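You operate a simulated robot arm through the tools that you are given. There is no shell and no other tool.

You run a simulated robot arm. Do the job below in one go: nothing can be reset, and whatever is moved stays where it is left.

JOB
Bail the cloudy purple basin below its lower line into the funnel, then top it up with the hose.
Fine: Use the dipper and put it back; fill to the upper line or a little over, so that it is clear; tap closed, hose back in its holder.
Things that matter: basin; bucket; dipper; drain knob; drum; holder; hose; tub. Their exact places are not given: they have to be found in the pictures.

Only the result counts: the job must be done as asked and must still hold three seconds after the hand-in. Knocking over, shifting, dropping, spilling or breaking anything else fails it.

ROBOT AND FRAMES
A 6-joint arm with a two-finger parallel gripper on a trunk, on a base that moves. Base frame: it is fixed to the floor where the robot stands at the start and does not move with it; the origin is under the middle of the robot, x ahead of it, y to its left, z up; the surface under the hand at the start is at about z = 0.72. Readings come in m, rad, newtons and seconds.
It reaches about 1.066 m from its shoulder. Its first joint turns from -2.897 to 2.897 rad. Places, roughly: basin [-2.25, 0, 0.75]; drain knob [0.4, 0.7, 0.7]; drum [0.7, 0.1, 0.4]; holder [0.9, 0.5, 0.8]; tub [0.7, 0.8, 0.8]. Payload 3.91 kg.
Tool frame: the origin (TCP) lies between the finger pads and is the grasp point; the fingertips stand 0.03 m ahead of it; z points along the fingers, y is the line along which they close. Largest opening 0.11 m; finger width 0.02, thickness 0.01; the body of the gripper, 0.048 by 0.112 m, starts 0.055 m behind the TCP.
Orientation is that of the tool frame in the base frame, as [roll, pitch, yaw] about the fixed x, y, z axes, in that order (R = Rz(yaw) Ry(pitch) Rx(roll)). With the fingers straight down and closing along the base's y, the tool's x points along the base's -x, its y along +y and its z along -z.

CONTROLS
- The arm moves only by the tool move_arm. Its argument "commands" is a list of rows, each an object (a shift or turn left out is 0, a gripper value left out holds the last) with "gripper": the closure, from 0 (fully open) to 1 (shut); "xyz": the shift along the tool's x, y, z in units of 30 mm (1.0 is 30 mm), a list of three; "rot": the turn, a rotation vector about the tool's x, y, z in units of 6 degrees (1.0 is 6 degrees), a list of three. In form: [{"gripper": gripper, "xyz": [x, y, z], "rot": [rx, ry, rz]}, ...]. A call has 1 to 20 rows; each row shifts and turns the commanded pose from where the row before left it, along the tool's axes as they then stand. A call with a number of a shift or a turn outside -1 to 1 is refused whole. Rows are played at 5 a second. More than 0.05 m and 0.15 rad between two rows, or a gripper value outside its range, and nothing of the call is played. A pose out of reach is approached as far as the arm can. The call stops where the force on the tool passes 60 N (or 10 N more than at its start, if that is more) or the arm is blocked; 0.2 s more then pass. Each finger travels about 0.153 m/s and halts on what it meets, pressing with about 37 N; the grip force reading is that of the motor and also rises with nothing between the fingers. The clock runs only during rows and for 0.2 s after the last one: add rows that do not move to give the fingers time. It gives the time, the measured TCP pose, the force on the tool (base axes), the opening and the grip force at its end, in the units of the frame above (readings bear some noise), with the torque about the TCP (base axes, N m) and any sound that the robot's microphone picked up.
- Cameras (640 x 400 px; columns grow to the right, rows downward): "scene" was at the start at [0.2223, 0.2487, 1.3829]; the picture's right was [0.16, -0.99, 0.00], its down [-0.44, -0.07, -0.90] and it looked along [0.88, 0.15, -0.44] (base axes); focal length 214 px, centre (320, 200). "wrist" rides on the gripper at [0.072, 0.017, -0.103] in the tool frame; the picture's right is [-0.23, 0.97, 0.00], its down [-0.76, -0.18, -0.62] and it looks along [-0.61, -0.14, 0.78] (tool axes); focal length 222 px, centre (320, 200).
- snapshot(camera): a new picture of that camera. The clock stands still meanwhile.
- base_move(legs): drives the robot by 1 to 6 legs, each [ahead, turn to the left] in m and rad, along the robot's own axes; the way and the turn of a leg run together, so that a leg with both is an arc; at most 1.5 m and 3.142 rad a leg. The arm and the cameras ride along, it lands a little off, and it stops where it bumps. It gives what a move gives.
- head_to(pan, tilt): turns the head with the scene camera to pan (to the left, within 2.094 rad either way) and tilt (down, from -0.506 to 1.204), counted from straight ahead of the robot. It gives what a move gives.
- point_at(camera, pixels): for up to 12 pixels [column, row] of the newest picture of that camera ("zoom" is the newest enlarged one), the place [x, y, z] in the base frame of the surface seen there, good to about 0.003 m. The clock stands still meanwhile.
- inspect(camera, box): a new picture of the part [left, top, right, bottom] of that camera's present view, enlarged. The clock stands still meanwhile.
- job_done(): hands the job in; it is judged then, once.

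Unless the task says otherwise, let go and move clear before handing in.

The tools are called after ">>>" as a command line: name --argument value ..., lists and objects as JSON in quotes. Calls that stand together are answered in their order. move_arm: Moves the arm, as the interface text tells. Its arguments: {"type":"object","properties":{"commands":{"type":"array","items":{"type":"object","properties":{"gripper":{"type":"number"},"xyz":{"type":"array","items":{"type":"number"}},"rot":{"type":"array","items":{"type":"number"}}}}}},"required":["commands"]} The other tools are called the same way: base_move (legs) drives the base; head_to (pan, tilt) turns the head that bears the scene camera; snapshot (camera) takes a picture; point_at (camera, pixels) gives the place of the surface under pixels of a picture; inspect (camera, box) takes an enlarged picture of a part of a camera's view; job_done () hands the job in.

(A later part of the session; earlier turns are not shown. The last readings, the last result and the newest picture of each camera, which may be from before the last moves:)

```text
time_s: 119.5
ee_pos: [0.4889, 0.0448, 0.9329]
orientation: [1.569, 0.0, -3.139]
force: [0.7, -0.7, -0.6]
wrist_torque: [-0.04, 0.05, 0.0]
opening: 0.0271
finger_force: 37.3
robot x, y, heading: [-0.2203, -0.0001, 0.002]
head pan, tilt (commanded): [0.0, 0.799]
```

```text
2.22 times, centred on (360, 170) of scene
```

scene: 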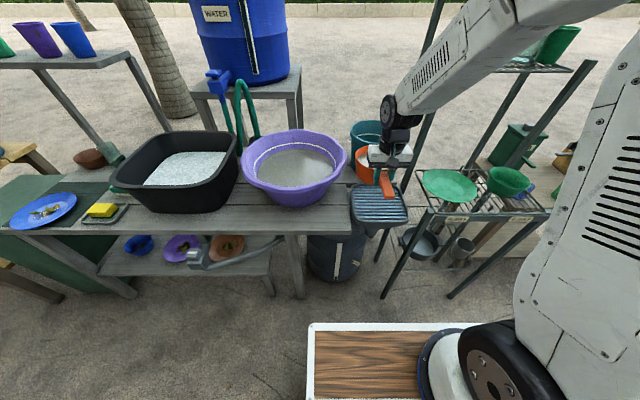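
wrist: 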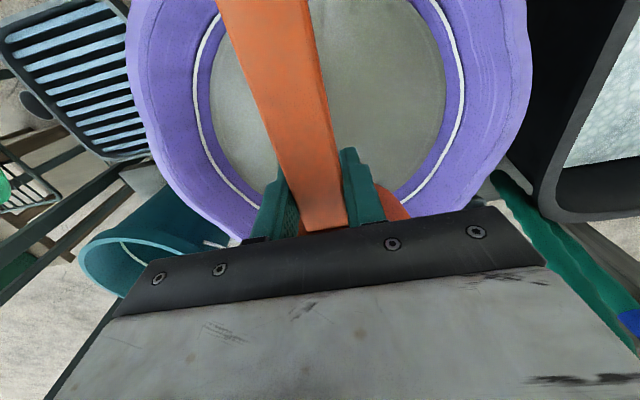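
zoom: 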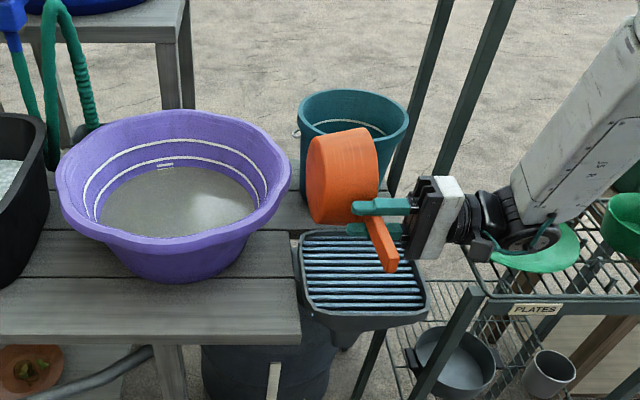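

Level is at about 0.790 now, well below the lower line (0.809). I'll take another scoop or two with more tilt for clarity: roll back, return and tip 40° forward.

>>> move_arm --commands '[{"rot": [1, 0, 0]}, {"rot": [1, 0, 0]}, {"rot": [1, 0, 0]}, {"rot": [1, 0, 0]}, {"rot": [1, 0, 0]}, {"rot": [1, 0, 0]}, {"rot": [1, 0, 0]}, {"rot": [1, 0, 0]}, {"rot": [1, 0, 0]}, {"rot": [1, 0, 0]}, {"rot": [1, 0, 0]}, {"rot": [1, 0, 0]}, {"rot": [1, 0, 0]}, {"rot": [1, 0, 0]}, {"rot": [1, 0, 0]}, {"xyz": [0, 0, -0.9]}, {"xyz": [0, 0, -0.9]}, {"xyz": [-0.3, 0.6, 0]}, {"xyz": [-0.5, 0.96, 0]}, {"xyz": [-0.5, 0.96, 0]}]'

>>> move_arm --commands '[{"xyz": [-0.61, 0.887, 0]}, {"xyz": [-0.61, 0.887, 0]}, {"xyz": [-0.61, 0.887, 0]}, {"xyz": [-0.61, 0.887, 0]}, {"xyz": [-0.61, 0.887, 0]}, {"xyz": [-0.61, 0.887, 0]}, {"xyz": [-0.61, 0.887, 0]}, {"xyz": [-0.61, 0.887, 0]}, {"rot": [0, 0.952, 0]}, {"rot": [0, 0.952, 0]}, {"rot": [0, 0.952, 0]}, {"rot": [0, 0.952, 0]}, {"rot": [0, 0.952, 0]}, {"rot": [0, 0.952, 0]}, {"rot": [0, 0.952, 0]}, {"xyz": [0, 0, 0]}]'

>>> inspect --camera "scene" --box '[220, 80, 380, 200]'

```text
time_s: 123.7
ee_pos: [0.5277, 0.1199, 0.986]
orientation: [-3.141, -0.001, -3.14]
force: [-0.2, -0.7, -1.7]
wrist_torque: [0.01, 0.11, 0.0]
opening: 0.0273
finger_force: 36.6
robot x, y, heading: [-0.223, 0.0007, 0.002]
head pan, tilt (commanded): [0.0, 0.799]
```

```text
time_s: 127.1
ee_pos: [0.6398, 0.3218, 0.9727]
orientation: [3.14, -0.696, -3.14]
force: [-0.5, -0.2, -2.0]
wrist_torque: [-0.01, 0.07, -0.02]
opening: 0.0273
finger_force: 37.3
out of reach, approached as far as the arm can: row 14, 15
robot x, y, heading: [-0.2205, -0.0011, 0.002]
head pan, tilt (commanded): [0.0, 0.799]
```

```text
3.33 times, centred on (300, 140) of scene
```

zoom: 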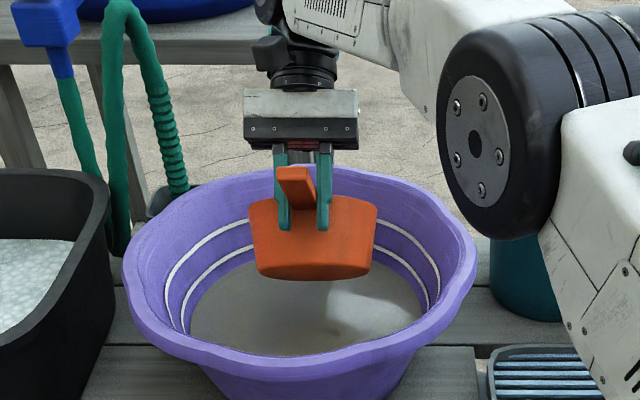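

Tipping forward 40° hit the reach limit, but nothing was touched. I'll undo the pitch and instead tilt the cup sideways by rolling about the handle, which the arm does easily.

>>> move_arm --commands '[{"rot": [0, -0.95, 0]}, {"rot": [0, -0.95, 0]}, {"rot": [0, -0.95, 0]}, {"rot": [0, -0.95, 0]}, {"rot": [0, -0.95, 0]}, {"rot": [0, -0.95, 0]}, {"rot": [0, -0.95, 0]}, {"xyz": [-0.07, 0.4, 0]}, {"rot": [-0.952, 0, 0]}, {"rot": [-0.952, 0, 0]}, {"rot": [-0.952, 0, 0]}, {"rot": [-0.952, 0, 0]}, {"rot": [-0.952, 0, 0]}, {"rot": [-0.952, 0, 0]}, {"rot": [-0.952, 0, 0]}, {"xyz": [0, 0, 0]}]'

>>> inspect --camera "scene" --box '[220, 80, 380, 200]'

```text
time_s: 130.5
ee_pos: [0.6417, 0.3332, 0.9736]
orientation: [2.442, -0.001, -3.14]
force: [-1.2, 0.1, -1.2]
wrist_torque: [-0.01, 0.09, 0.0]
opening: 0.0273
finger_force: 36.7
robot x, y, heading: [-0.221, -0.0001, 0.004]
head pan, tilt (commanded): [0.0, 0.799]
```

```text
3.33 times, centred on (300, 140) of scene
```

zoom: 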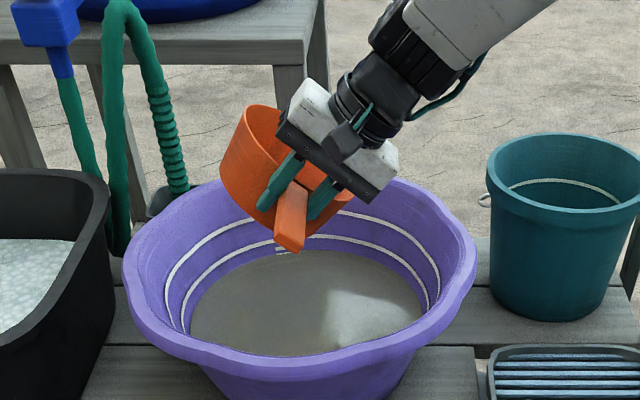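

The cup is rolled 40° with its right lip low, and the arm leans clear of the rim. I'll lower it into the water.

>>> move_arm --commands '[{"xyz": [0, -0.536, 0.638]}, {"xyz": [0, -0.536, 0.638]}, {"xyz": [0, -0.536, 0.638]}, {"xyz": [0, -0.536, 0.638]}, {"xyz": [0, -0.429, 0.511]}, {"xyz": [0, -0.257, 0.306]}, {"xyz": [0, -0.17, 0.2]}, {"xyz": [0, 0, 0]}]'

>>> inspect --camera "scene" --box '[220, 80, 380, 200]'

```text
time_s: 132.3
ee_pos: [0.6417, 0.3337, 0.833]
orientation: [2.445, -0.001, -3.139]
force: [-0.2, -0.9, -1.4]
wrist_torque: [-0.02, 0.06, 0.0]
opening: 0.0274
finger_force: 37.6
robot x, y, heading: [-0.2219, -0.0027, 0.003]
head pan, tilt (commanded): [0.0, 0.799]
```

```text
3.33 times, centred on (300, 140) of scene
```

zoom: 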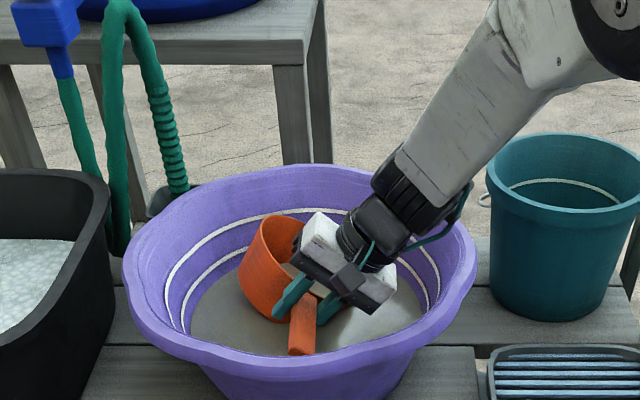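

Lip at the surface, no contact. I'll ease down 12 mm more and wait for it to fill.

>>> move_arm --commands '[{"xyz": [0, -0.086, 0.102]}, {"xyz": [0, -0.086, 0.102]}, {"xyz": [0, -0.086, 0.102]}, {"xyz": [0, 0, 0]}, {"xyz": [0, 0, 0]}, {"xyz": [0, 0, 0]}, {"xyz": [0, 0, 0]}]'

```text
time_s: 133.9
ee_pos: [0.6422, 0.333, 0.8212]
orientation: [2.444, -0.003, -3.141]
force: [-0.6, 0.7, -4.6]
wrist_torque: [-0.11, 0.28, -0.01]
opening: 0.0271
finger_force: 37.3
robot x, y, heading: [-0.2236, -0.0, 0.002]
head pan, tilt (commanded): [0.0, 0.799]
```

It holds ~0.3 L. I'll roll back to 28° near the floor to gather more, then lift and level.

>>> move_arm --commands '[{"xyz": [0, -0.02, 0.028], "rot": [0.5, 0, 0]}, {"xyz": [0, -0.02, 0.028], "rot": [0.5, 0, 0]}, {"xyz": [0, -0.02, 0.028], "rot": [0.5, 0, 0]}, {"xyz": [0, -0.02, 0.028], "rot": [0.5, 0, 0]}, {"xyz": [0, 0, 0]}, {"xyz": [0, 0, 0]}]'

>>> move_arm --commands '[{"xyz": [0, 0.094, -0.177], "rot": [0.2, 0, 0]}, {"xyz": [0, 0.12, -0.238], "rot": [0.3, 0, 0]}, {"xyz": [0, 0.14, -0.302], "rot": [0.5, 0, 0]}, {"xyz": [0, 0.15, -0.37], "rot": [0.6, 0, 0]}, {"xyz": [0, 0.158, -0.474], "rot": [0.6, 0, 0]}, {"xyz": [0, 0.128, -0.483], "rot": [0.6, 0, 0]}, {"xyz": [0, 0.117, -0.588], "rot": [0.6, 0, 0]}, {"xyz": [0, 0.08, -0.595], "rot": [0.6, 0, 0]}, {"xyz": [0, 0.042, -0.6], "rot": [0.667, 0, 0]}, {"xyz": [0, 0, -0.6]}, {"xyz": [0, 0, -0.6]}, {"xyz": [0, 0, -0.6]}, {"xyz": [0, 0, -0.4]}, {"xyz": [0, 0, -0.2]}, {"xyz": [0, 0, 0]}]'

>>> inspect --camera "scene" --box '[220, 80, 380, 200]'

```text
time_s: 135.3
ee_pos: [0.6403, 0.3318, 0.8162]
orientation: [2.654, -0.002, -3.14]
force: [-0.9, -0.3, -4.3]
wrist_torque: [-0.06, 0.32, -0.02]
opening: 0.0273
finger_force: 37.0
robot x, y, heading: [-0.2214, -0.003, 0.003]
head pan, tilt (commanded): [0.0, 0.799]
```

```text
time_s: 138.5
ee_pos: [0.6425, 0.3325, 1.0092]
orientation: [-3.141, -0.002, -3.14]
force: [1.2, 0.7, -4.2]
wrist_torque: [0.0, 0.34, 0.03]
opening: 0.0273
finger_force: 37.1
robot x, y, heading: [-0.2191, 0.0022, -0.002]
head pan, tilt (commanded): [0.0, 0.799]
```

```text
3.33 times, centred on (300, 140) of scene
```

zoom: 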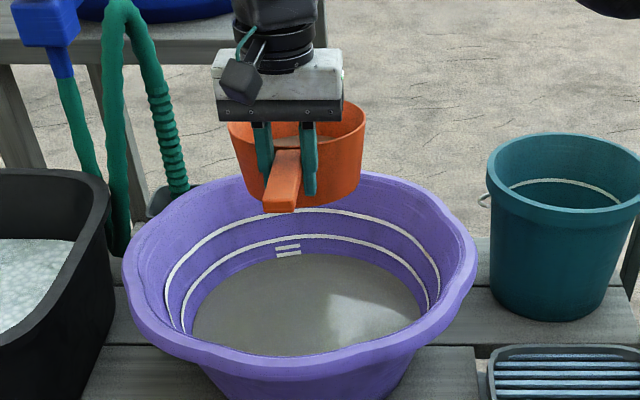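

~0.28 L in the cup, level now ≈0.786. I'll carry it to the funnel and pour.

>>> move_arm --commands '[{"xyz": [0.1, -0.2, 0]}, {"xyz": [0.2, -0.4, 0]}, {"xyz": [0.3, -0.6, 0]}, {"xyz": [0.4, -0.75, 0]}, {"xyz": [0.4, -0.75, 0]}, {"xyz": [0.4, -0.75, 0]}, {"xyz": [0.4, -0.75, 0]}, {"xyz": [0.4, -0.75, 0]}, {"xyz": [0.4, -0.75, 0]}, {"xyz": [0.4, -0.75, 0]}, {"xyz": [0.4, -0.75, 0]}, {"xyz": [0.4, -0.75, 0]}, {"xyz": [0.35, -0.7, 0]}, {"xyz": [0.3, -0.6, 0.2]}, {"xyz": [0.15, -0.3, 0.4]}, {"xyz": [0.04, -0.02, 0.6]}, {"xyz": [0, 0, 0.6]}, {"xyz": [0, 0, 0.5]}, {"xyz": [0, 0, 0.3]}, {"xyz": [0, 0, 0]}]'

>>> move_arm --commands '[{"rot": [-0.75, 0, 0]}, {"rot": [-0.75, 0, 0]}, {"rot": [-0.75, 0, 0]}, {"rot": [-0.75, 0, 0]}, {"rot": [-0.75, 0, 0]}, {"rot": [-0.75, 0, 0]}, {"rot": [-0.75, 0, 0]}, {"rot": [-0.75, 0, 0]}, {"rot": [-0.75, 0, 0]}, {"rot": [-0.75, 0, 0]}, {"rot": [-0.75, 0, 0]}, {"rot": [-0.75, 0, 0]}, {"rot": [-0.75, 0, 0]}, {"rot": [-0.75, 0, 0]}, {"rot": [-0.75, 0, 0]}, {"rot": [-0.75, 0, 0]}, {"rot": [-0.75, 0, 0]}, {"rot": [-0.75, 0, 0]}, {"rot": [-0.75, 0, 0]}, {"rot": [-0.75, 0, 0]}]'

>>> inspect --camera "scene" --box '[240, 80, 480, 260]'

>>> inspect --camera "scene" --box '[250, 130, 350, 200]'

```text
time_s: 142.7
ee_pos: [0.4909, 0.0447, 0.9316]
orientation: [-3.141, -0.002, -3.141]
force: [0.0, 1.0, -4.7]
wrist_torque: [-0.01, 0.31, -0.01]
opening: 0.0277
finger_force: 36.8
robot x, y, heading: [-0.2213, 0.0053, 0.001]
head pan, tilt (commanded): [0.0, 0.799]
```

```text
time_s: 146.9
ee_pos: [0.4909, 0.0447, 0.932]
orientation: [1.569, 0.001, -3.141]
force: [0.9, -0.6, -1.7]
wrist_torque: [-0.06, 0.1, 0.01]
opening: 0.0274
finger_force: 37.2
robot x, y, heading: [-0.2228, 0.0002, 0.001]
head pan, tilt (commanded): [0.0, 0.799]
```

```text
2.22 times, centred on (360, 170) of scene
```

zoom: 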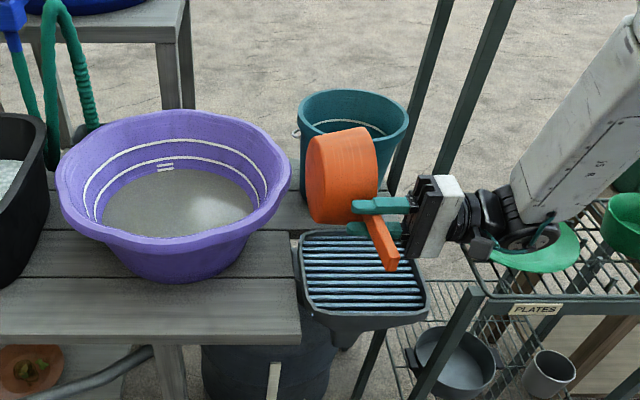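

```text
5.71 times, centred on (300, 165) of scene
```

zoom: 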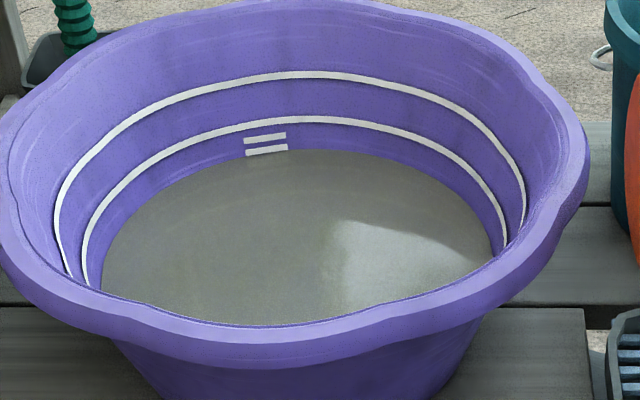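

Poured without spill; the level is ≈0.785 and two short bars are showing. I'll do another low scoop, carrying the cup over already rolled 45°.

>>> move_arm --commands '[{"rot": [0.9375, 0, 0]}, {"rot": [0.9375, 0, 0]}, {"rot": [0.9375, 0, 0]}, {"rot": [0.9375, 0, 0]}, {"rot": [0.9375, 0, 0]}, {"rot": [0.9375, 0, 0]}, {"rot": [0.9375, 0, 0]}, {"rot": [0.9375, 0, 0]}, {"xyz": [0, 0.66, -0.66]}, {"xyz": [0, 0.66, -0.66]}, {"xyz": [-0.503, 0.728, 0.728]}, {"xyz": [-0.503, 0.728, 0.728]}, {"xyz": [-0.503, 0.728, 0.728]}, {"xyz": [-0.503, 0.728, 0.728]}, {"xyz": [-0.503, 0.728, 0.728]}, {"xyz": [-0.503, 0.728, 0.728]}, {"xyz": [-0.503, 0.728, 0.728]}, {"xyz": [-0.503, 0.728, 0.728]}, {"xyz": [-0.503, 0.728, 0.728]}, {"xyz": [-0.503, 0.728, 0.728]}]'

>>> inspect --camera "scene" --box '[220, 80, 380, 200]'

```text
time_s: 151.1
ee_pos: [0.6407, 0.3524, 0.9885]
orientation: [2.354, 0.0, -3.14]
force: [0.1, 0.3, -1.5]
wrist_torque: [-0.02, 0.08, -0.01]
opening: 0.0272
finger_force: 37.3
robot x, y, heading: [-0.2225, -0.0002, -0.0]
head pan, tilt (commanded): [0.0, 0.799]
```

```text
3.33 times, centred on (300, 140) of scene
```

zoom: 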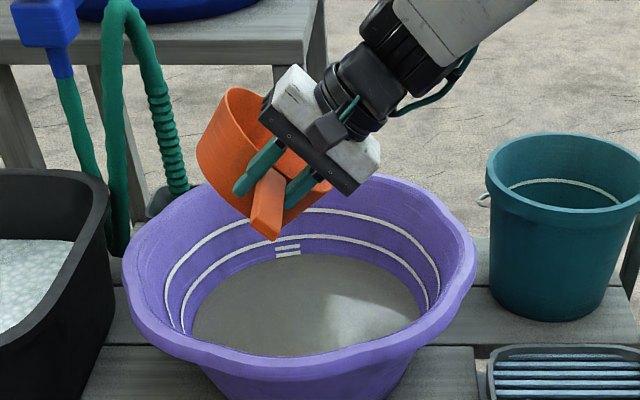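

Over the basin at 45° roll. I'll lower to TCP z≈0.820 in decreasing steps and wait for it to fill.

>>> move_arm --commands '[{"xyz": [0, -0.589, 0.589]}, {"xyz": [0, -0.589, 0.589]}, {"xyz": [0, -0.589, 0.589]}, {"xyz": [0, -0.589, 0.589]}, {"xyz": [0, -0.589, 0.589]}, {"xyz": [0, -0.354, 0.354]}, {"xyz": [0, -0.236, 0.236]}, {"xyz": [0, -0.189, 0.189]}, {"xyz": [0, -0.12, 0.12]}, {"xyz": [0, -0.08, 0.08]}, {"xyz": [0, 0, 0]}, {"xyz": [0, 0, 0]}, {"xyz": [0, 0, 0]}, {"xyz": [0, 0, 0]}, {"xyz": [0, 0, 0]}]'

>>> inspect --camera "scene" --box '[220, 80, 380, 200]'

```text
time_s: 154.3
ee_pos: [0.6402, 0.3528, 0.8218]
orientation: [2.354, -0.001, -3.14]
force: [-16.1, -8.3, 3.9]
wrist_torque: [0.16, -0.28, -0.18]
opening: 0.0271
finger_force: 37.5
robot x, y, heading: [-0.22, 0.0016, 0.001]
head pan, tilt (commanded): [0.0, 0.799]
```

```text
3.33 times, centred on (300, 140) of scene
```

zoom: 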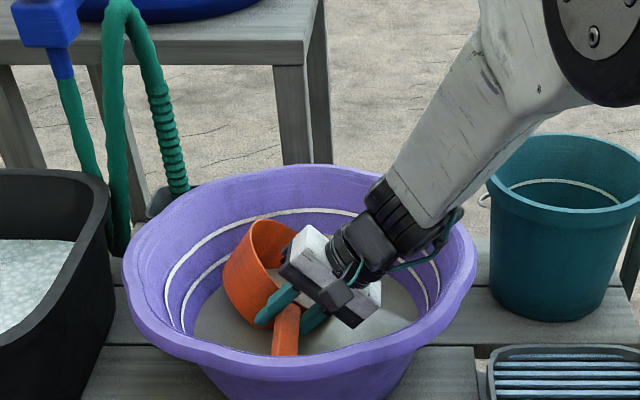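

The cup's far left edge is pressing the basin wall (−16, −8 N). I'll back off upward and toward −x/−y right away.

>>> move_arm --commands '[{"xyz": [0.15, 0.118, -0.236]}, {"xyz": [0.15, -0.12, -0.4]}, {"xyz": [0, 0, 0]}]'

>>> inspect --camera "scene" --box '[220, 80, 380, 200]'

>>> point_at --camera "zoom" --pixels '[[170, 270], [440, 290], [350, 211], [200, 240], [415, 250], [130, 290], [470, 250], [240, 345]]'

```text
time_s: 155.1
ee_pos: [0.6322, 0.3397, 0.8348]
orientation: [2.357, -0.003, -3.14]
force: [0.3, -0.1, -2.9]
wrist_torque: [-0.04, 0.17, 0.0]
opening: 0.027
finger_force: 37.3
robot x, y, heading: [-0.224, 0.0017, -0.001]
head pan, tilt (commanded): [0.0, 0.799]
```

```text
3.33 times, centred on (300, 140) of scene
```

zoom: 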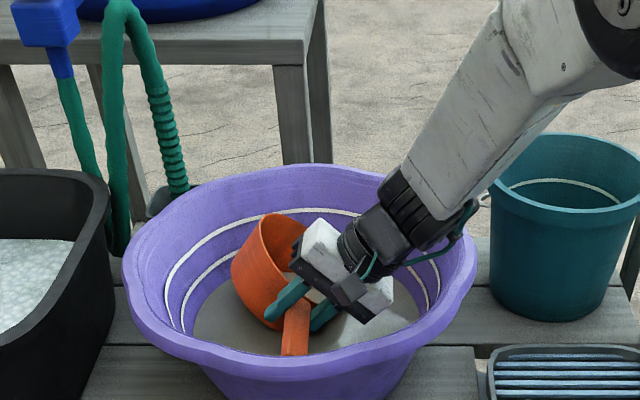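

```text
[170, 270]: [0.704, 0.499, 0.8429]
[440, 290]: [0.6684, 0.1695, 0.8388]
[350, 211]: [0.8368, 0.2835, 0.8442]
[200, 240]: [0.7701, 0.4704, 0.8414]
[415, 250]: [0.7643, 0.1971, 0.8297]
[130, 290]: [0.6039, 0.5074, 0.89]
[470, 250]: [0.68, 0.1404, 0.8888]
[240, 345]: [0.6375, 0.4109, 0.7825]
```

Released; the basin outline hasn't moved visibly. I'll dip again at this safer spot, a few mm at a time.

>>> move_arm --commands '[{"xyz": [0, -0.14, 0.05]}, {"xyz": [0, -0.14, 0.05]}, {"xyz": [0, -0.1, 0.05]}, {"xyz": [0, 0, 0]}, {"xyz": [0, 0, 0]}, {"xyz": [0, 0, 0]}]'

```text
time_s: 156.5
ee_pos: [0.632, 0.3352, 0.823]
orientation: [2.356, -0.003, -3.14]
force: [0.7, -0.3, -3.9]
wrist_torque: [-0.06, 0.26, 0.0]
opening: 0.0273
finger_force: 36.9
robot x, y, heading: [-0.2232, 0.0006, -0.001]
head pan, tilt (commanded): [0.0, 0.799]
```

Filling without contact (~0.24 L). I'll roll back slowly and lift while levelling.

>>> move_arm --commands '[{"xyz": [0, 0, 0], "rot": [0.3, 0, 0]}, {"xyz": [0, 0, 0], "rot": [0.35, 0, 0]}, {"xyz": [0, 0, 0], "rot": [0.35, 0, 0]}, {"xyz": [0, 0.1, -0.15], "rot": [0.4, 0, 0]}, {"xyz": [0, 0.12, -0.2], "rot": [0.5, 0, 0]}, {"xyz": [0, 0.15, -0.3], "rot": [0.6, 0, 0]}, {"xyz": [0, 0.17, -0.37], "rot": [0.7, 0, 0]}, {"xyz": [0, 0.16, -0.45], "rot": [0.7, 0, 0]}, {"xyz": [0, 0.15, -0.55], "rot": [0.7, 0, 0]}, {"xyz": [0, 0.117, -0.588], "rot": [0.7, 0, 0]}, {"xyz": [0, 0.08, -0.6], "rot": [0.75, 0, 0]}, {"xyz": [0, 0.042, -0.6], "rot": [0.75, 0, 0]}, {"xyz": [0, 0, -0.6], "rot": [0.7, 0, 0]}, {"xyz": [0, 0, -0.6]}, {"xyz": [0, 0, -0.6]}, {"xyz": [0, 0, -0.4]}, {"xyz": [0, 0, -0.2]}, {"xyz": [0, 0, 0]}]'

>>> inspect --camera "scene" --box '[220, 80, 380, 200]'

>>> point_at --camera "zoom" --pixels '[[300, 290], [250, 300], [168, 270], [180, 320], [440, 290], [405, 245], [300, 355], [130, 290]]'

```text
time_s: 160.3
ee_pos: [0.6325, 0.3219, 1.0144]
orientation: [-3.141, -0.002, -3.14]
force: [-0.4, 0.0, -3.3]
wrist_torque: [-0.01, 0.21, 0.01]
opening: 0.0273
finger_force: 37.5
robot x, y, heading: [-0.2167, -0.0005, 0.004]
head pan, tilt (commanded): [0.0, 0.799]
```

```text
3.33 times, centred on (300, 140) of scene
```

zoom: 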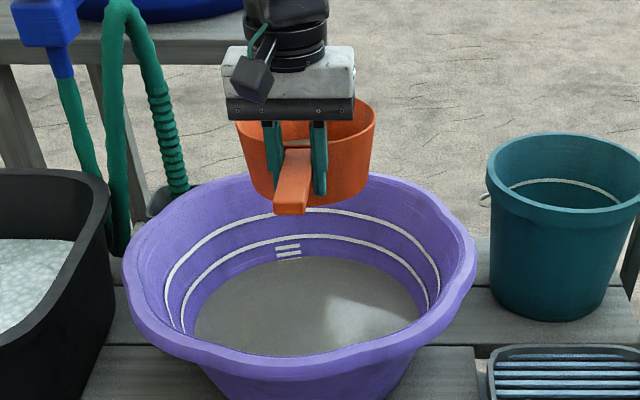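

```text
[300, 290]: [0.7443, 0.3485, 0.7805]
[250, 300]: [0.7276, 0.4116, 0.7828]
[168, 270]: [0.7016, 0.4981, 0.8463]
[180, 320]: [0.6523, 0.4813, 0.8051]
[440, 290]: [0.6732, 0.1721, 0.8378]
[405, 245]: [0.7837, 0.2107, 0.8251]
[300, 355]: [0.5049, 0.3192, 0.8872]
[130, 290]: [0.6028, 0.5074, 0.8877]
```

The level is now ≈0.781 (lower line 0.809), a good margin, and the basin hasn't shifted. I'll pour this last load into the funnel.

>>> move_arm --commands '[{"xyz": [0.1, -0.2, 0]}, {"xyz": [0.2, -0.4, 0]}, {"xyz": [0.3, -0.6, 0]}, {"xyz": [0.37, -0.72, 0]}, {"xyz": [0.37, -0.72, 0]}, {"xyz": [0.37, -0.72, 0]}, {"xyz": [0.37, -0.72, 0]}, {"xyz": [0.37, -0.72, 0]}, {"xyz": [0.37, -0.72, 0]}, {"xyz": [0.37, -0.72, 0]}, {"xyz": [0.37, -0.72, 0]}, {"xyz": [0.37, -0.72, 0]}, {"xyz": [0.35, -0.62, 0]}, {"xyz": [0.3, -0.6, 0.3]}, {"xyz": [0.14, -0.3, 0.5]}, {"xyz": [0, -0.02, 0.6]}, {"xyz": [0, 0, 0.6]}, {"xyz": [0, 0, 0.5]}, {"xyz": [0, 0, 0.3]}, {"xyz": [0, 0, 0]}]'

>>> move_arm --commands '[{"rot": [-0.75, 0, 0]}, {"rot": [-0.75, 0, 0]}, {"rot": [-0.75, 0, 0]}, {"rot": [-0.75, 0, 0]}, {"rot": [-0.75, 0, 0]}, {"rot": [-0.75, 0, 0]}, {"rot": [-0.75, 0, 0]}, {"rot": [-0.75, 0, 0]}, {"rot": [-0.75, 0, 0]}, {"rot": [-0.75, 0, 0]}, {"rot": [-0.75, 0, 0]}, {"rot": [-0.75, 0, 0]}, {"rot": [-0.75, 0, 0]}, {"rot": [-0.75, 0, 0]}, {"rot": [-0.75, 0, 0]}, {"rot": [-0.75, 0, 0]}, {"rot": [-0.75, 0, 0]}, {"rot": [-0.75, 0, 0]}, {"rot": [-0.75, 0, 0]}, {"rot": [-0.75, 0, 0]}]'

>>> inspect --camera "scene" --box '[240, 80, 480, 260]'

>>> inspect --camera "scene" --box '[250, 130, 350, 200]'

```text
time_s: 164.5
ee_pos: [0.4911, 0.0441, 0.9302]
orientation: [-3.141, -0.001, -3.138]
force: [-0.5, 1.5, -3.3]
wrist_torque: [0.0, 0.24, 0.02]
opening: 0.0272
finger_force: 37.8
robot x, y, heading: [-0.2223, -0.0005, 0.002]
head pan, tilt (commanded): [0.0, 0.799]
```

```text
time_s: 168.7
ee_pos: [0.4913, 0.0445, 0.9316]
orientation: [1.569, 0.0, -3.14]
force: [-0.2, 0.2, -1.2]
wrist_torque: [-0.03, 0.09, 0.04]
opening: 0.0274
finger_force: 37.3
robot x, y, heading: [-0.2191, -0.0024, 0.003]
head pan, tilt (commanded): [0.0, 0.799]
```

```text
2.22 times, centred on (360, 170) of scene
```

zoom: 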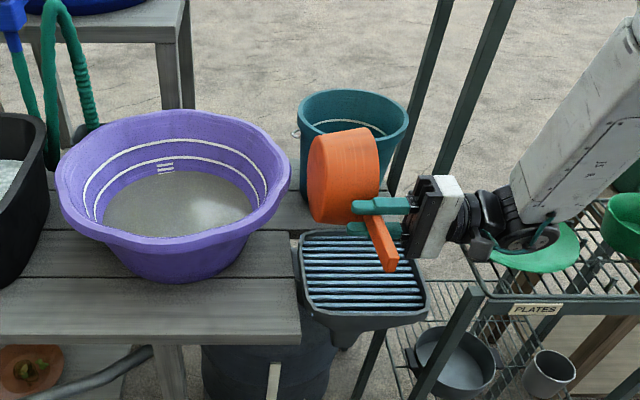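

```text
5.71 times, centred on (300, 165) of scene
```

zoom: 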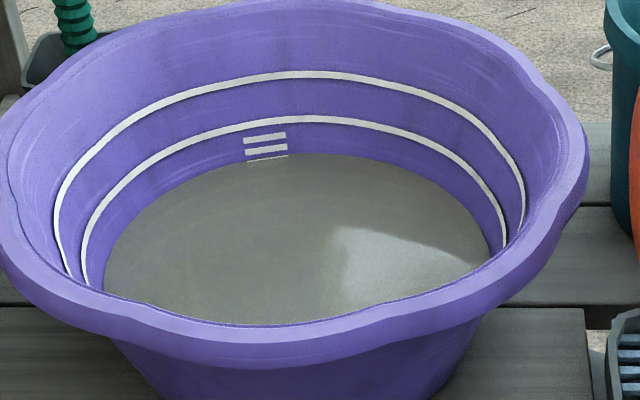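

The cup is empty. Now I'll roll upright and set the dipper back on the funnel grate at its original spot.

>>> move_arm --commands '[{"rot": [1, 0, 0]}, {"rot": [1, 0, 0]}, {"rot": [1, 0, 0]}, {"rot": [1, 0, 0]}, {"rot": [1, 0, 0]}, {"rot": [1, 0, 0]}, {"rot": [1, 0, 0]}, {"rot": [1, 0, 0]}, {"rot": [1, 0, 0]}, {"rot": [1, 0, 0]}, {"rot": [1, 0, 0]}, {"rot": [1, 0, 0]}, {"rot": [1, 0, 0]}, {"rot": [1, 0, 0]}, {"rot": [1, 0, 0]}, {"xyz": [0.38, -0.66, 0]}, {"xyz": [0.38, -0.66, 0]}, {"xyz": [0, 0, 0.7]}, {"xyz": [0, 0, 1]}, {"xyz": [0, 0, 0]}]'

>>> inspect --camera "scene" --box '[320, 130, 480, 250]'

```text
time_s: 172.9
ee_pos: [0.4691, 0.0058, 0.8791]
orientation: [-3.138, -0.003, -3.14]
force: [-0.5, 0.5, -1.6]
wrist_torque: [-0.02, 0.09, -0.01]
opening: 0.0274
finger_force: 36.5
robot x, y, heading: [-0.221, -0.0001, -0.0]
head pan, tilt (commanded): [0.0, 0.799]
```

```text
3.33 times, centred on (400, 190) of scene
```

zoom: 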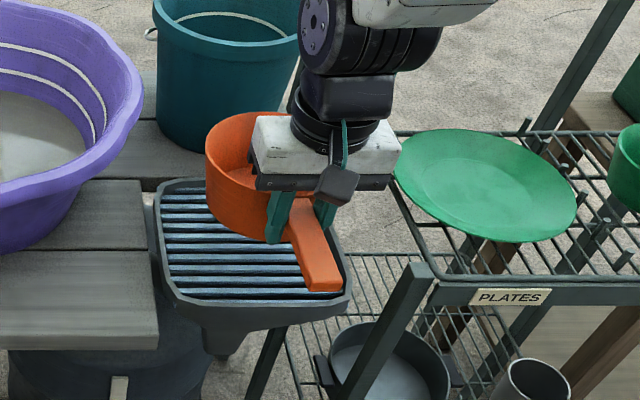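

Aligned over the original spot. I'll lower to just above the grate, then touch down in small steps.

>>> move_arm --commands '[{"xyz": [0, 0, 0.8]}, {"xyz": [0, 0, 0.8]}, {"xyz": [0, 0, 0.7]}, {"xyz": [0, 0, 0.4]}, {"xyz": [0, 0, 0.15]}, {"xyz": [0, 0, 0.1]}, {"xyz": [0, 0, 0]}]'

```text
time_s: 174.5
ee_pos: [0.4684, 0.0049, 0.7919]
orientation: [-3.14, -0.001, -3.14]
force: [-1.3, 0.6, 6.5]
wrist_torque: [-0.05, -1.05, -0.08]
opening: 0.0274
finger_force: 37.0
robot x, y, heading: [-0.2208, 0.0021, -0.003]
head pan, tilt (commanded): [0.0, 0.799]
```

Touched down (+6.5 N at z=0.792). I'll open the fingers and rise clear.

>>> move_arm --commands '[{"gripper": 0.7}, {"gripper": 0.4}, {"gripper": 0}, {"gripper": 0}, {"gripper": 0}, {"xyz": [0, 0, -0.4]}, {"xyz": [0, 0, -0.8]}, {"xyz": [0, 0, -1]}, {"xyz": [0, 0, -1]}, {"xyz": [0, 0, -1]}, {"xyz": [0, 0, -1]}, {"xyz": [0, 0, -1]}, {"xyz": [0, 0, -1]}, {"xyz": [0, 0, -1]}, {"xyz": [0, 0, 0]}]'

>>> snapshot --camera "scene"

>>> inspect --camera "scene" --box '[320, 130, 480, 250]'

>>> snapshot --camera "wrist"

```text
time_s: 177.7
ee_pos: [0.469, 0.0047, 1.038]
orientation: [3.14, -0.001, -3.14]
force: [1.0, -0.1, 0.6]
wrist_torque: [-0.04, -0.01, 0.0]
opening: 0.1101
finger_force: 0.2
robot x, y, heading: [-0.2199, -0.002, 0.005]
head pan, tilt (commanded): [0.0, 0.799]
```

```text
taken
```

scene: 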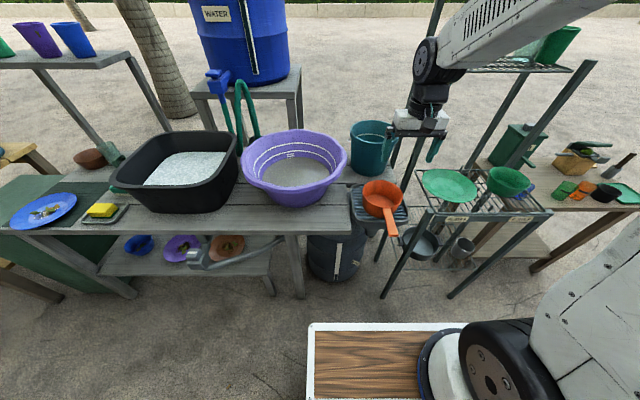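

```text
3.33 times, centred on (400, 190) of scene
```

zoom: 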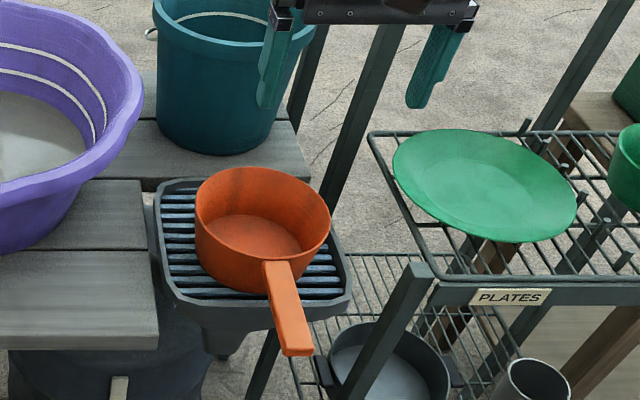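

```text
taken
```

wrist: 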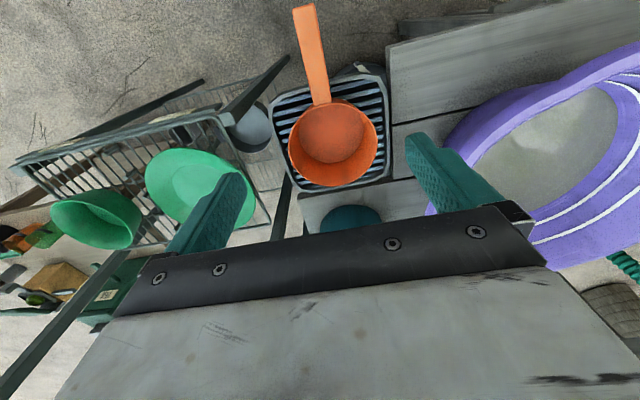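

The dipper rests on the grate as before with the fingers clear. Next is the hose: I'll raise the arm, drive back ahead 0.22 m and take close views of the tap, hose and holder.

>>> move_arm --commands '[{"xyz": [0, 0.3, -1]}, {"xyz": [0, 0.5, -1]}, {"xyz": [0, 0.6, -1]}, {"xyz": [0, 0.6, -1]}, {"xyz": [0, 0.6, -1]}, {"xyz": [0, 0.6, -1]}, {"xyz": [0, 0.6, -1]}, {"xyz": [0, 0.6, 0]}, {"xyz": [0, 0, 0]}]'

>>> base_move --legs '[[0.22, 0]]'

>>> head_to --pan 0.45 --tilt 0.5

>>> snapshot --camera "scene"

>>> inspect --camera "scene" --box '[280, 150, 440, 270]'

>>> snapshot --camera "wrist"

```text
time_s: 179.7
ee_pos: [0.4681, 0.1368, 1.2466]
orientation: [-3.14, -0.001, -3.14]
force: [-0.1, 0.0, 0.3]
wrist_torque: [-0.02, 0.03, 0.0]
opening: 0.1101
finger_force: 0.1
robot x, y, heading: [-0.2198, -0.0013, -0.005]
head pan, tilt (commanded): [0.0, 0.799]
```

```text
time_s: 181.4
ee_pos: [0.6883, 0.1372, 1.2484]
orientation: [-3.141, -0.001, -3.139]
force: [-0.2, -1.2, 0.0]
wrist_torque: [0.02, 0.04, 0.01]
opening: 0.11
finger_force: 0.0
robot x, y, heading: [0.0002, 0.0022, 0.002]
head pan, tilt (commanded): [0.0, 0.799]
```

```text
time_s: 182.3
ee_pos: [0.6873, 0.1372, 1.2483]
orientation: [-3.141, -0.001, -3.138]
force: [-0.4, 0.8, 0.5]
wrist_torque: [0.01, 0.01, 0.02]
opening: 0.11
finger_force: 0.2
robot x, y, heading: [-0.0049, -0.001, 0.003]
head pan, tilt (commanded): [0.45, 0.499]
```

```text
taken
```

scene: 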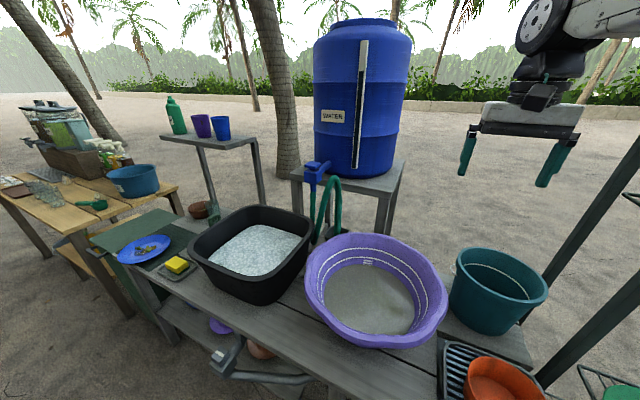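

```text
3.33 times, centred on (360, 210) of scene
```

zoom: 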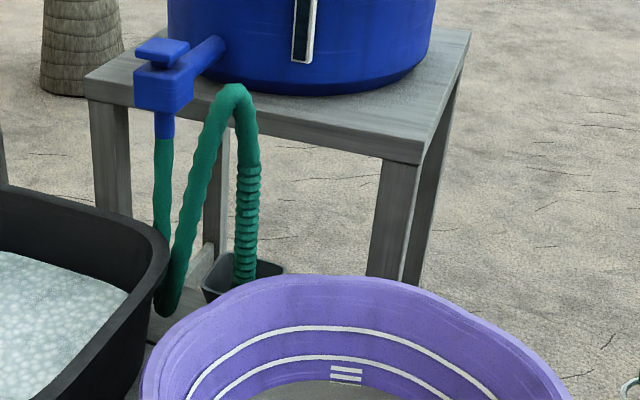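

```text
taken
```

wrist: 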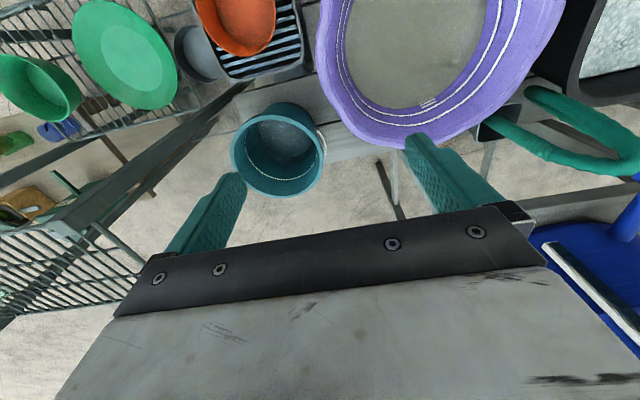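

I see the tap handle at zoom (160,52), hose arch top (235,90), ribbed grip (247,165–285) and black holder (240,275). I'll measure them.

>>> point_at --camera "zoom" --pixels '[[162, 45], [150, 52], [180, 48], [163, 90], [200, 55], [164, 125], [235, 88], [248, 130], [250, 170], [248, 220], [245, 265], [212, 290]]'

>>> point_at --camera "zoom" --pixels '[[242, 285], [205, 275], [282, 268], [262, 262], [225, 265], [163, 180], [170, 300], [205, 160], [240, 150], [238, 220], [260, 220], [430, 155]]'

>>> inspect --camera "scene" --box '[295, 150, 375, 210]'

```text
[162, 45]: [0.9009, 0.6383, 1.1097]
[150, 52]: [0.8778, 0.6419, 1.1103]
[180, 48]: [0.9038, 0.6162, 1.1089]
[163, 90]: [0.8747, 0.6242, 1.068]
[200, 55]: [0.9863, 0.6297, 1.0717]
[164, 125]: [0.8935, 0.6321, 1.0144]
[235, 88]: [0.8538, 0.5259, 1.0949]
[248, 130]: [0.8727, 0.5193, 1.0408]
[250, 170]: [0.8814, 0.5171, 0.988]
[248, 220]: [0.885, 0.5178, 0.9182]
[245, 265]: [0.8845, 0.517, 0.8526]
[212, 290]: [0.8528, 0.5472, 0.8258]
```

```text
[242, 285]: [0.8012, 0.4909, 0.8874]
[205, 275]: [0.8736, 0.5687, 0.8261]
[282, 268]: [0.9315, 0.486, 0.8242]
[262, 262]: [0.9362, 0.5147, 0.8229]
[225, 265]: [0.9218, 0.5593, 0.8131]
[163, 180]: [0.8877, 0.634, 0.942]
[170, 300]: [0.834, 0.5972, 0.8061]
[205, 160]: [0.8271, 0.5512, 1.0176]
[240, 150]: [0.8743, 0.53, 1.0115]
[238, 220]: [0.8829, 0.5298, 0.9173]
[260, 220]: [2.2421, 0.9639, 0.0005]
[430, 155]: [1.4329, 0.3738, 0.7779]
```

```text
6.67 times, centred on (335, 180) of scene
```

zoom: 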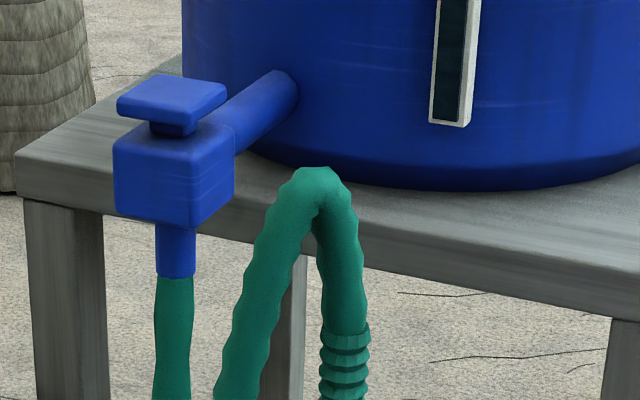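

The ribbed grip's axis is about (0.897, 0.522) from z≈0.84 to 1.0, with the rising strand in front-left at (0.83, 0.56). I'll turn the gripper to point along azimuth 40° and 25° downward so the fingers can straddle the grip past that strand.

>>> move_arm --commands '[{"rot": [0, 0, -0.953]}, {"rot": [0, 0, -0.953]}, {"rot": [0, 0, -0.953]}, {"rot": [0, 0, -0.953]}, {"rot": [0, 0, -0.953]}, {"rot": [0, 0, -0.953]}, {"rot": [0, 0, -0.953]}, {"rot": [0, -0.985, 0]}, {"rot": [0, -0.985, 0]}, {"rot": [0, -0.985, 0]}, {"rot": [0, -0.985, 0]}, {"rot": [0, -0.985, 0]}, {"rot": [0, -0.985, 0]}, {"rot": [0, -0.985, 0]}, {"rot": [0, -0.985, 0]}, {"rot": [0, -0.985, 0]}, {"rot": [0, -0.985, 0]}, {"rot": [0, -0.985, 0]}, {"rot": [0, 0, 0]}]'

>>> snapshot --camera "wrist"

>>> snapshot --camera "scene"

```text
time_s: 186.3
ee_pos: [0.6875, 0.1365, 1.2474]
orientation: [3.138, 1.134, -2.443]
force: [0.0, -0.7, 0.4]
wrist_torque: [0.0, 0.06, -0.01]
opening: 0.1099
finger_force: 0.0
robot x, y, heading: [-0.0033, 0.0008, 0.004]
head pan, tilt (commanded): [0.45, 0.499]
```

```text
taken
```

wrist: 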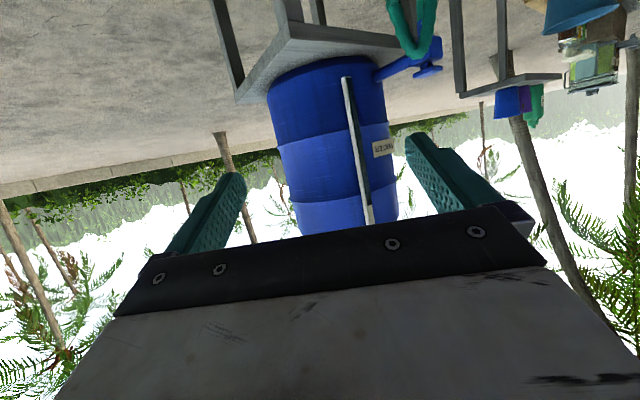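

```text
taken
```

scene: 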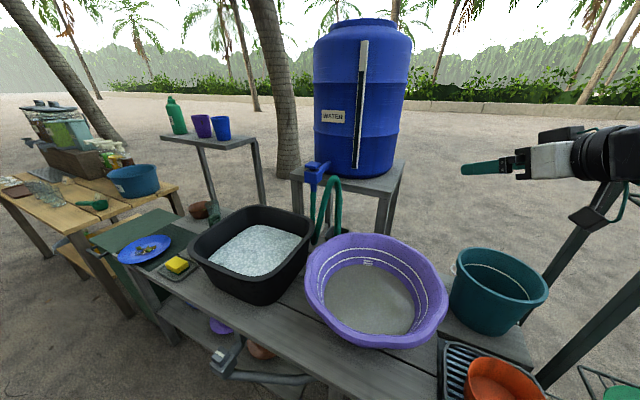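

Orientation is right. I'll move to a standoff about 12 cm short of the grip with the fingers part-closed to 7 cm.

>>> move_arm --commands '[{"gripper": 0.36, "xyz": [0.2246, 0.411, 0.953]}, {"xyz": [0.2246, 0.411, 0.953]}, {"xyz": [0.2246, 0.411, 0.953]}, {"xyz": [0.2246, 0.411, 0.953]}, {"xyz": [0.2246, 0.411, 0.953]}, {"xyz": [0.2246, 0.411, 0.953]}, {"xyz": [0.2246, 0.411, 0.953]}, {"xyz": [0.2246, 0.411, 0.953]}, {"xyz": [0.2246, 0.411, 0.953]}, {"xyz": [0.2246, 0.411, 0.953]}, {"xyz": [0.2246, 0.411, 0.953]}, {"xyz": [0.2246, 0.411, 0.953]}, {"xyz": [0.2246, 0.411, 0.953]}, {"xyz": [0, 0, 0]}]'

>>> snapshot --camera "wrist"

>>> inspect --camera "scene" --box '[260, 120, 460, 270]'

```text
time_s: 189.3
ee_pos: [0.8405, 0.4186, 1.0152]
orientation: [3.124, 1.131, -2.443]
force: [0.5, -0.9, 0.2]
wrist_torque: [-0.01, 0.03, 0.0]
opening: 0.0705
finger_force: 0.0
out of reach, approached as far as the arm can: row 11, 12, 13
robot x, y, heading: [-0.0028, -0.001, 0.002]
head pan, tilt (commanded): [0.45, 0.499]
```

```text
taken
```

wrist: 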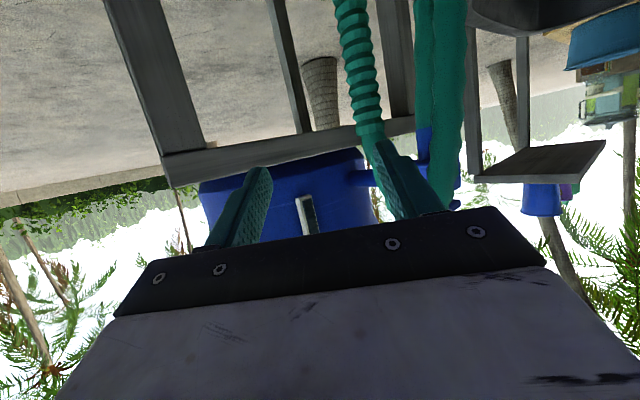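

```text
2.67 times, centred on (360, 195) of scene
```

zoom: 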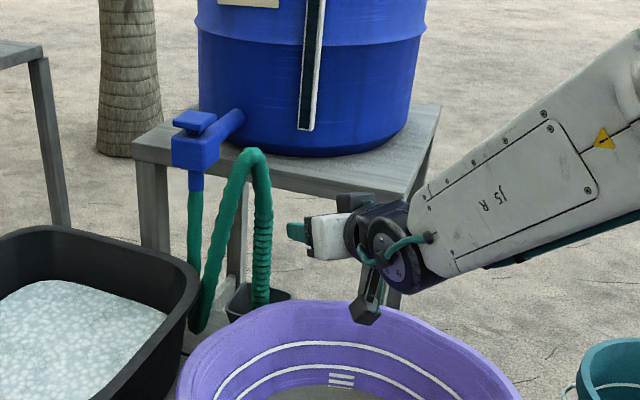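

The arm stopped short at (0.84, 0.42, 1.015), flagged out of reach, though the hose isn't that far. I'll look at the arm's configuration.

>>> head_to --pan -0.1 --tilt 0.3

>>> snapshot --camera "scene"

>>> head_to --pan -0.7 --tilt 0.5

>>> snapshot --camera "scene"

```text
time_s: 190.2
ee_pos: [0.8406, 0.4174, 1.0147]
orientation: [3.122, 1.131, -2.445]
force: [0.7, 0.2, -0.9]
wrist_torque: [-0.02, -0.03, -0.02]
opening: 0.0702
finger_force: 0.1
robot x, y, heading: [-0.0041, 0.0029, 0.009]
head pan, tilt (commanded): [-0.099, 0.3]
```

```text
taken
```

scene: 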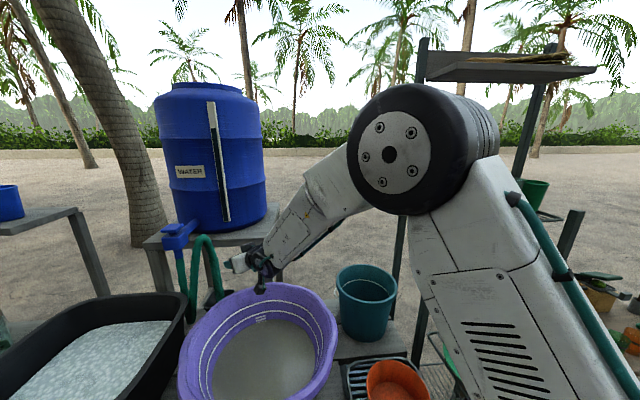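

```text
time_s: 191.2
ee_pos: [0.8394, 0.419, 1.0145]
orientation: [3.122, 1.132, -2.443]
force: [-0.3, 0.4, -0.2]
wrist_torque: [0.0, -0.02, 0.02]
opening: 0.0707
finger_force: 0.1
robot x, y, heading: [0.0007, -0.0004, -0.004]
head pan, tilt (commanded): [-0.7, 0.499]
```

```text
taken
```

scene: 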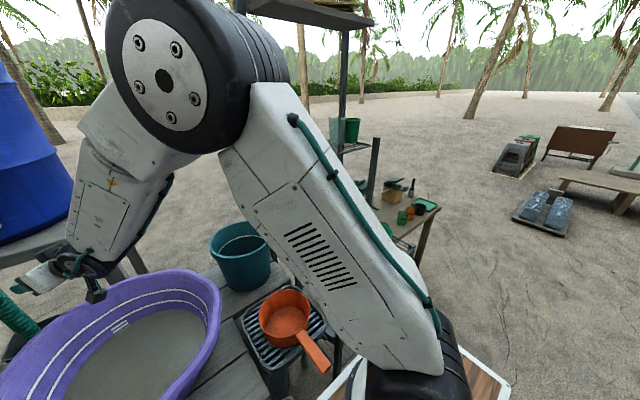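

The elbow is up and the forearm points down at nearly the same pitch as the tool, so the wrist is near its aligned (singular) pose. I'll back off and level the gripper to horizontal, which bends the wrist more.

>>> move_arm --commands '[{"xyz": [0, 0, -0.8]}, {"xyz": [0, 0, -0.8]}, {"xyz": [0, 0, -0.5]}, {"rot": [0, -0.7, 0]}, {"rot": [0, -0.7, 0]}, {"rot": [0, -0.7, 0]}, {"rot": [0, -0.7, 0]}, {"rot": [0, -0.7, 0]}, {"rot": [0, -0.67, 0]}, {"rot": [0, 0, 0]}]'

>>> head_to --pan 0.4 --tilt 0.5

>>> snapshot --camera "scene"

>>> snapshot --camera "wrist"

```text
time_s: 193.4
ee_pos: [0.8318, 0.3339, 1.054]
orientation: [2.263, 1.568, 2.975]
force: [0.8, -0.1, 0.8]
wrist_torque: [0.02, 0.03, 0.0]
opening: 0.0702
finger_force: 0.1
out of reach, approached as far as the arm can: row 4, 5, 6, 7, 8, 9
robot x, y, heading: [-0.0056, -0.0009, -0.002]
head pan, tilt (commanded): [-0.7, 0.499]
```

```text
time_s: 194.8
ee_pos: [0.8315, 0.3335, 1.0544]
orientation: [2.459, 1.569, -3.111]
force: [0.3, 0.5, -0.5]
wrist_torque: [0.0, 0.02, -0.02]
opening: 0.0706
finger_force: 0.1
robot x, y, heading: [-0.0047, 0.0004, 0.006]
head pan, tilt (commanded): [0.4, 0.499]
```

```text
taken
```

scene: 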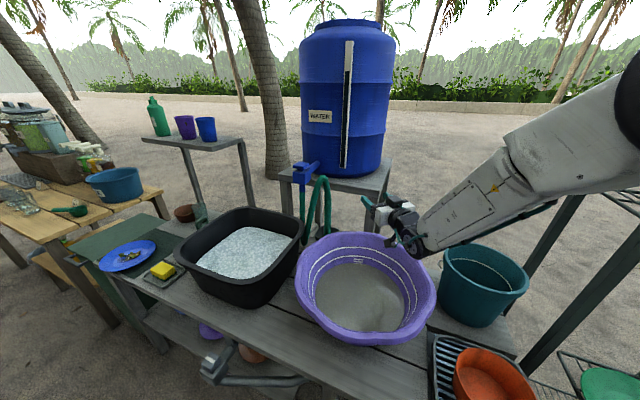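

```text
taken
```

wrist: 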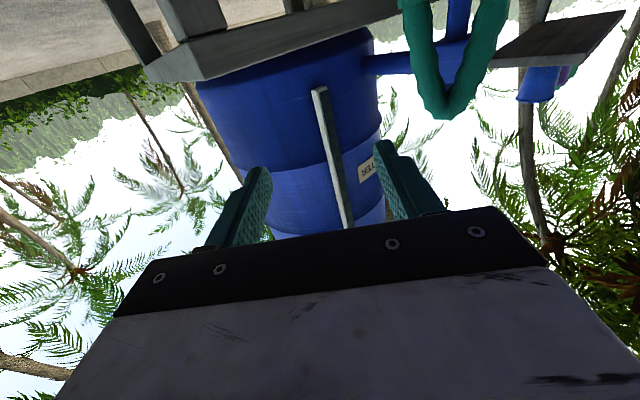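

The wrist evidently can't bend upward past the forearm line. A steeper grip (about 50° down) suits the joints and still clears the palm from the hose, so I'll pitch the tool down and back the base up 0.07 m.

>>> move_arm --commands '[{"rot": [0, 0.926, 0]}, {"rot": [0, 0.926, 0]}, {"rot": [0, 0.926, 0]}, {"rot": [0, 0.926, 0]}, {"rot": [0, 0.926, 0]}, {"rot": [0, 0.926, 0]}, {"rot": [0, 0.926, 0]}, {"rot": [0, 0.926, 0]}, {"rot": [0, 0.926, 0]}, {"rot": [0, 0, 0]}]'

>>> snapshot --camera "scene"

```text
time_s: 197.0
ee_pos: [0.8311, 0.3373, 1.0548]
orientation: [3.127, 0.755, -2.438]
force: [-0.6, -0.4, -0.8]
wrist_torque: [0.03, 0.01, -0.04]
opening: 0.0702
finger_force: 0.0
out of reach, approached as far as the arm can: row 8
robot x, y, heading: [-0.0016, 0.0046, 0.003]
head pan, tilt (commanded): [0.4, 0.499]
```

```text
taken
```

scene: 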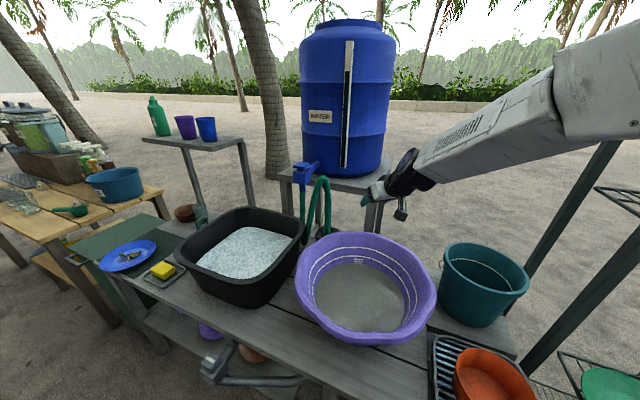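

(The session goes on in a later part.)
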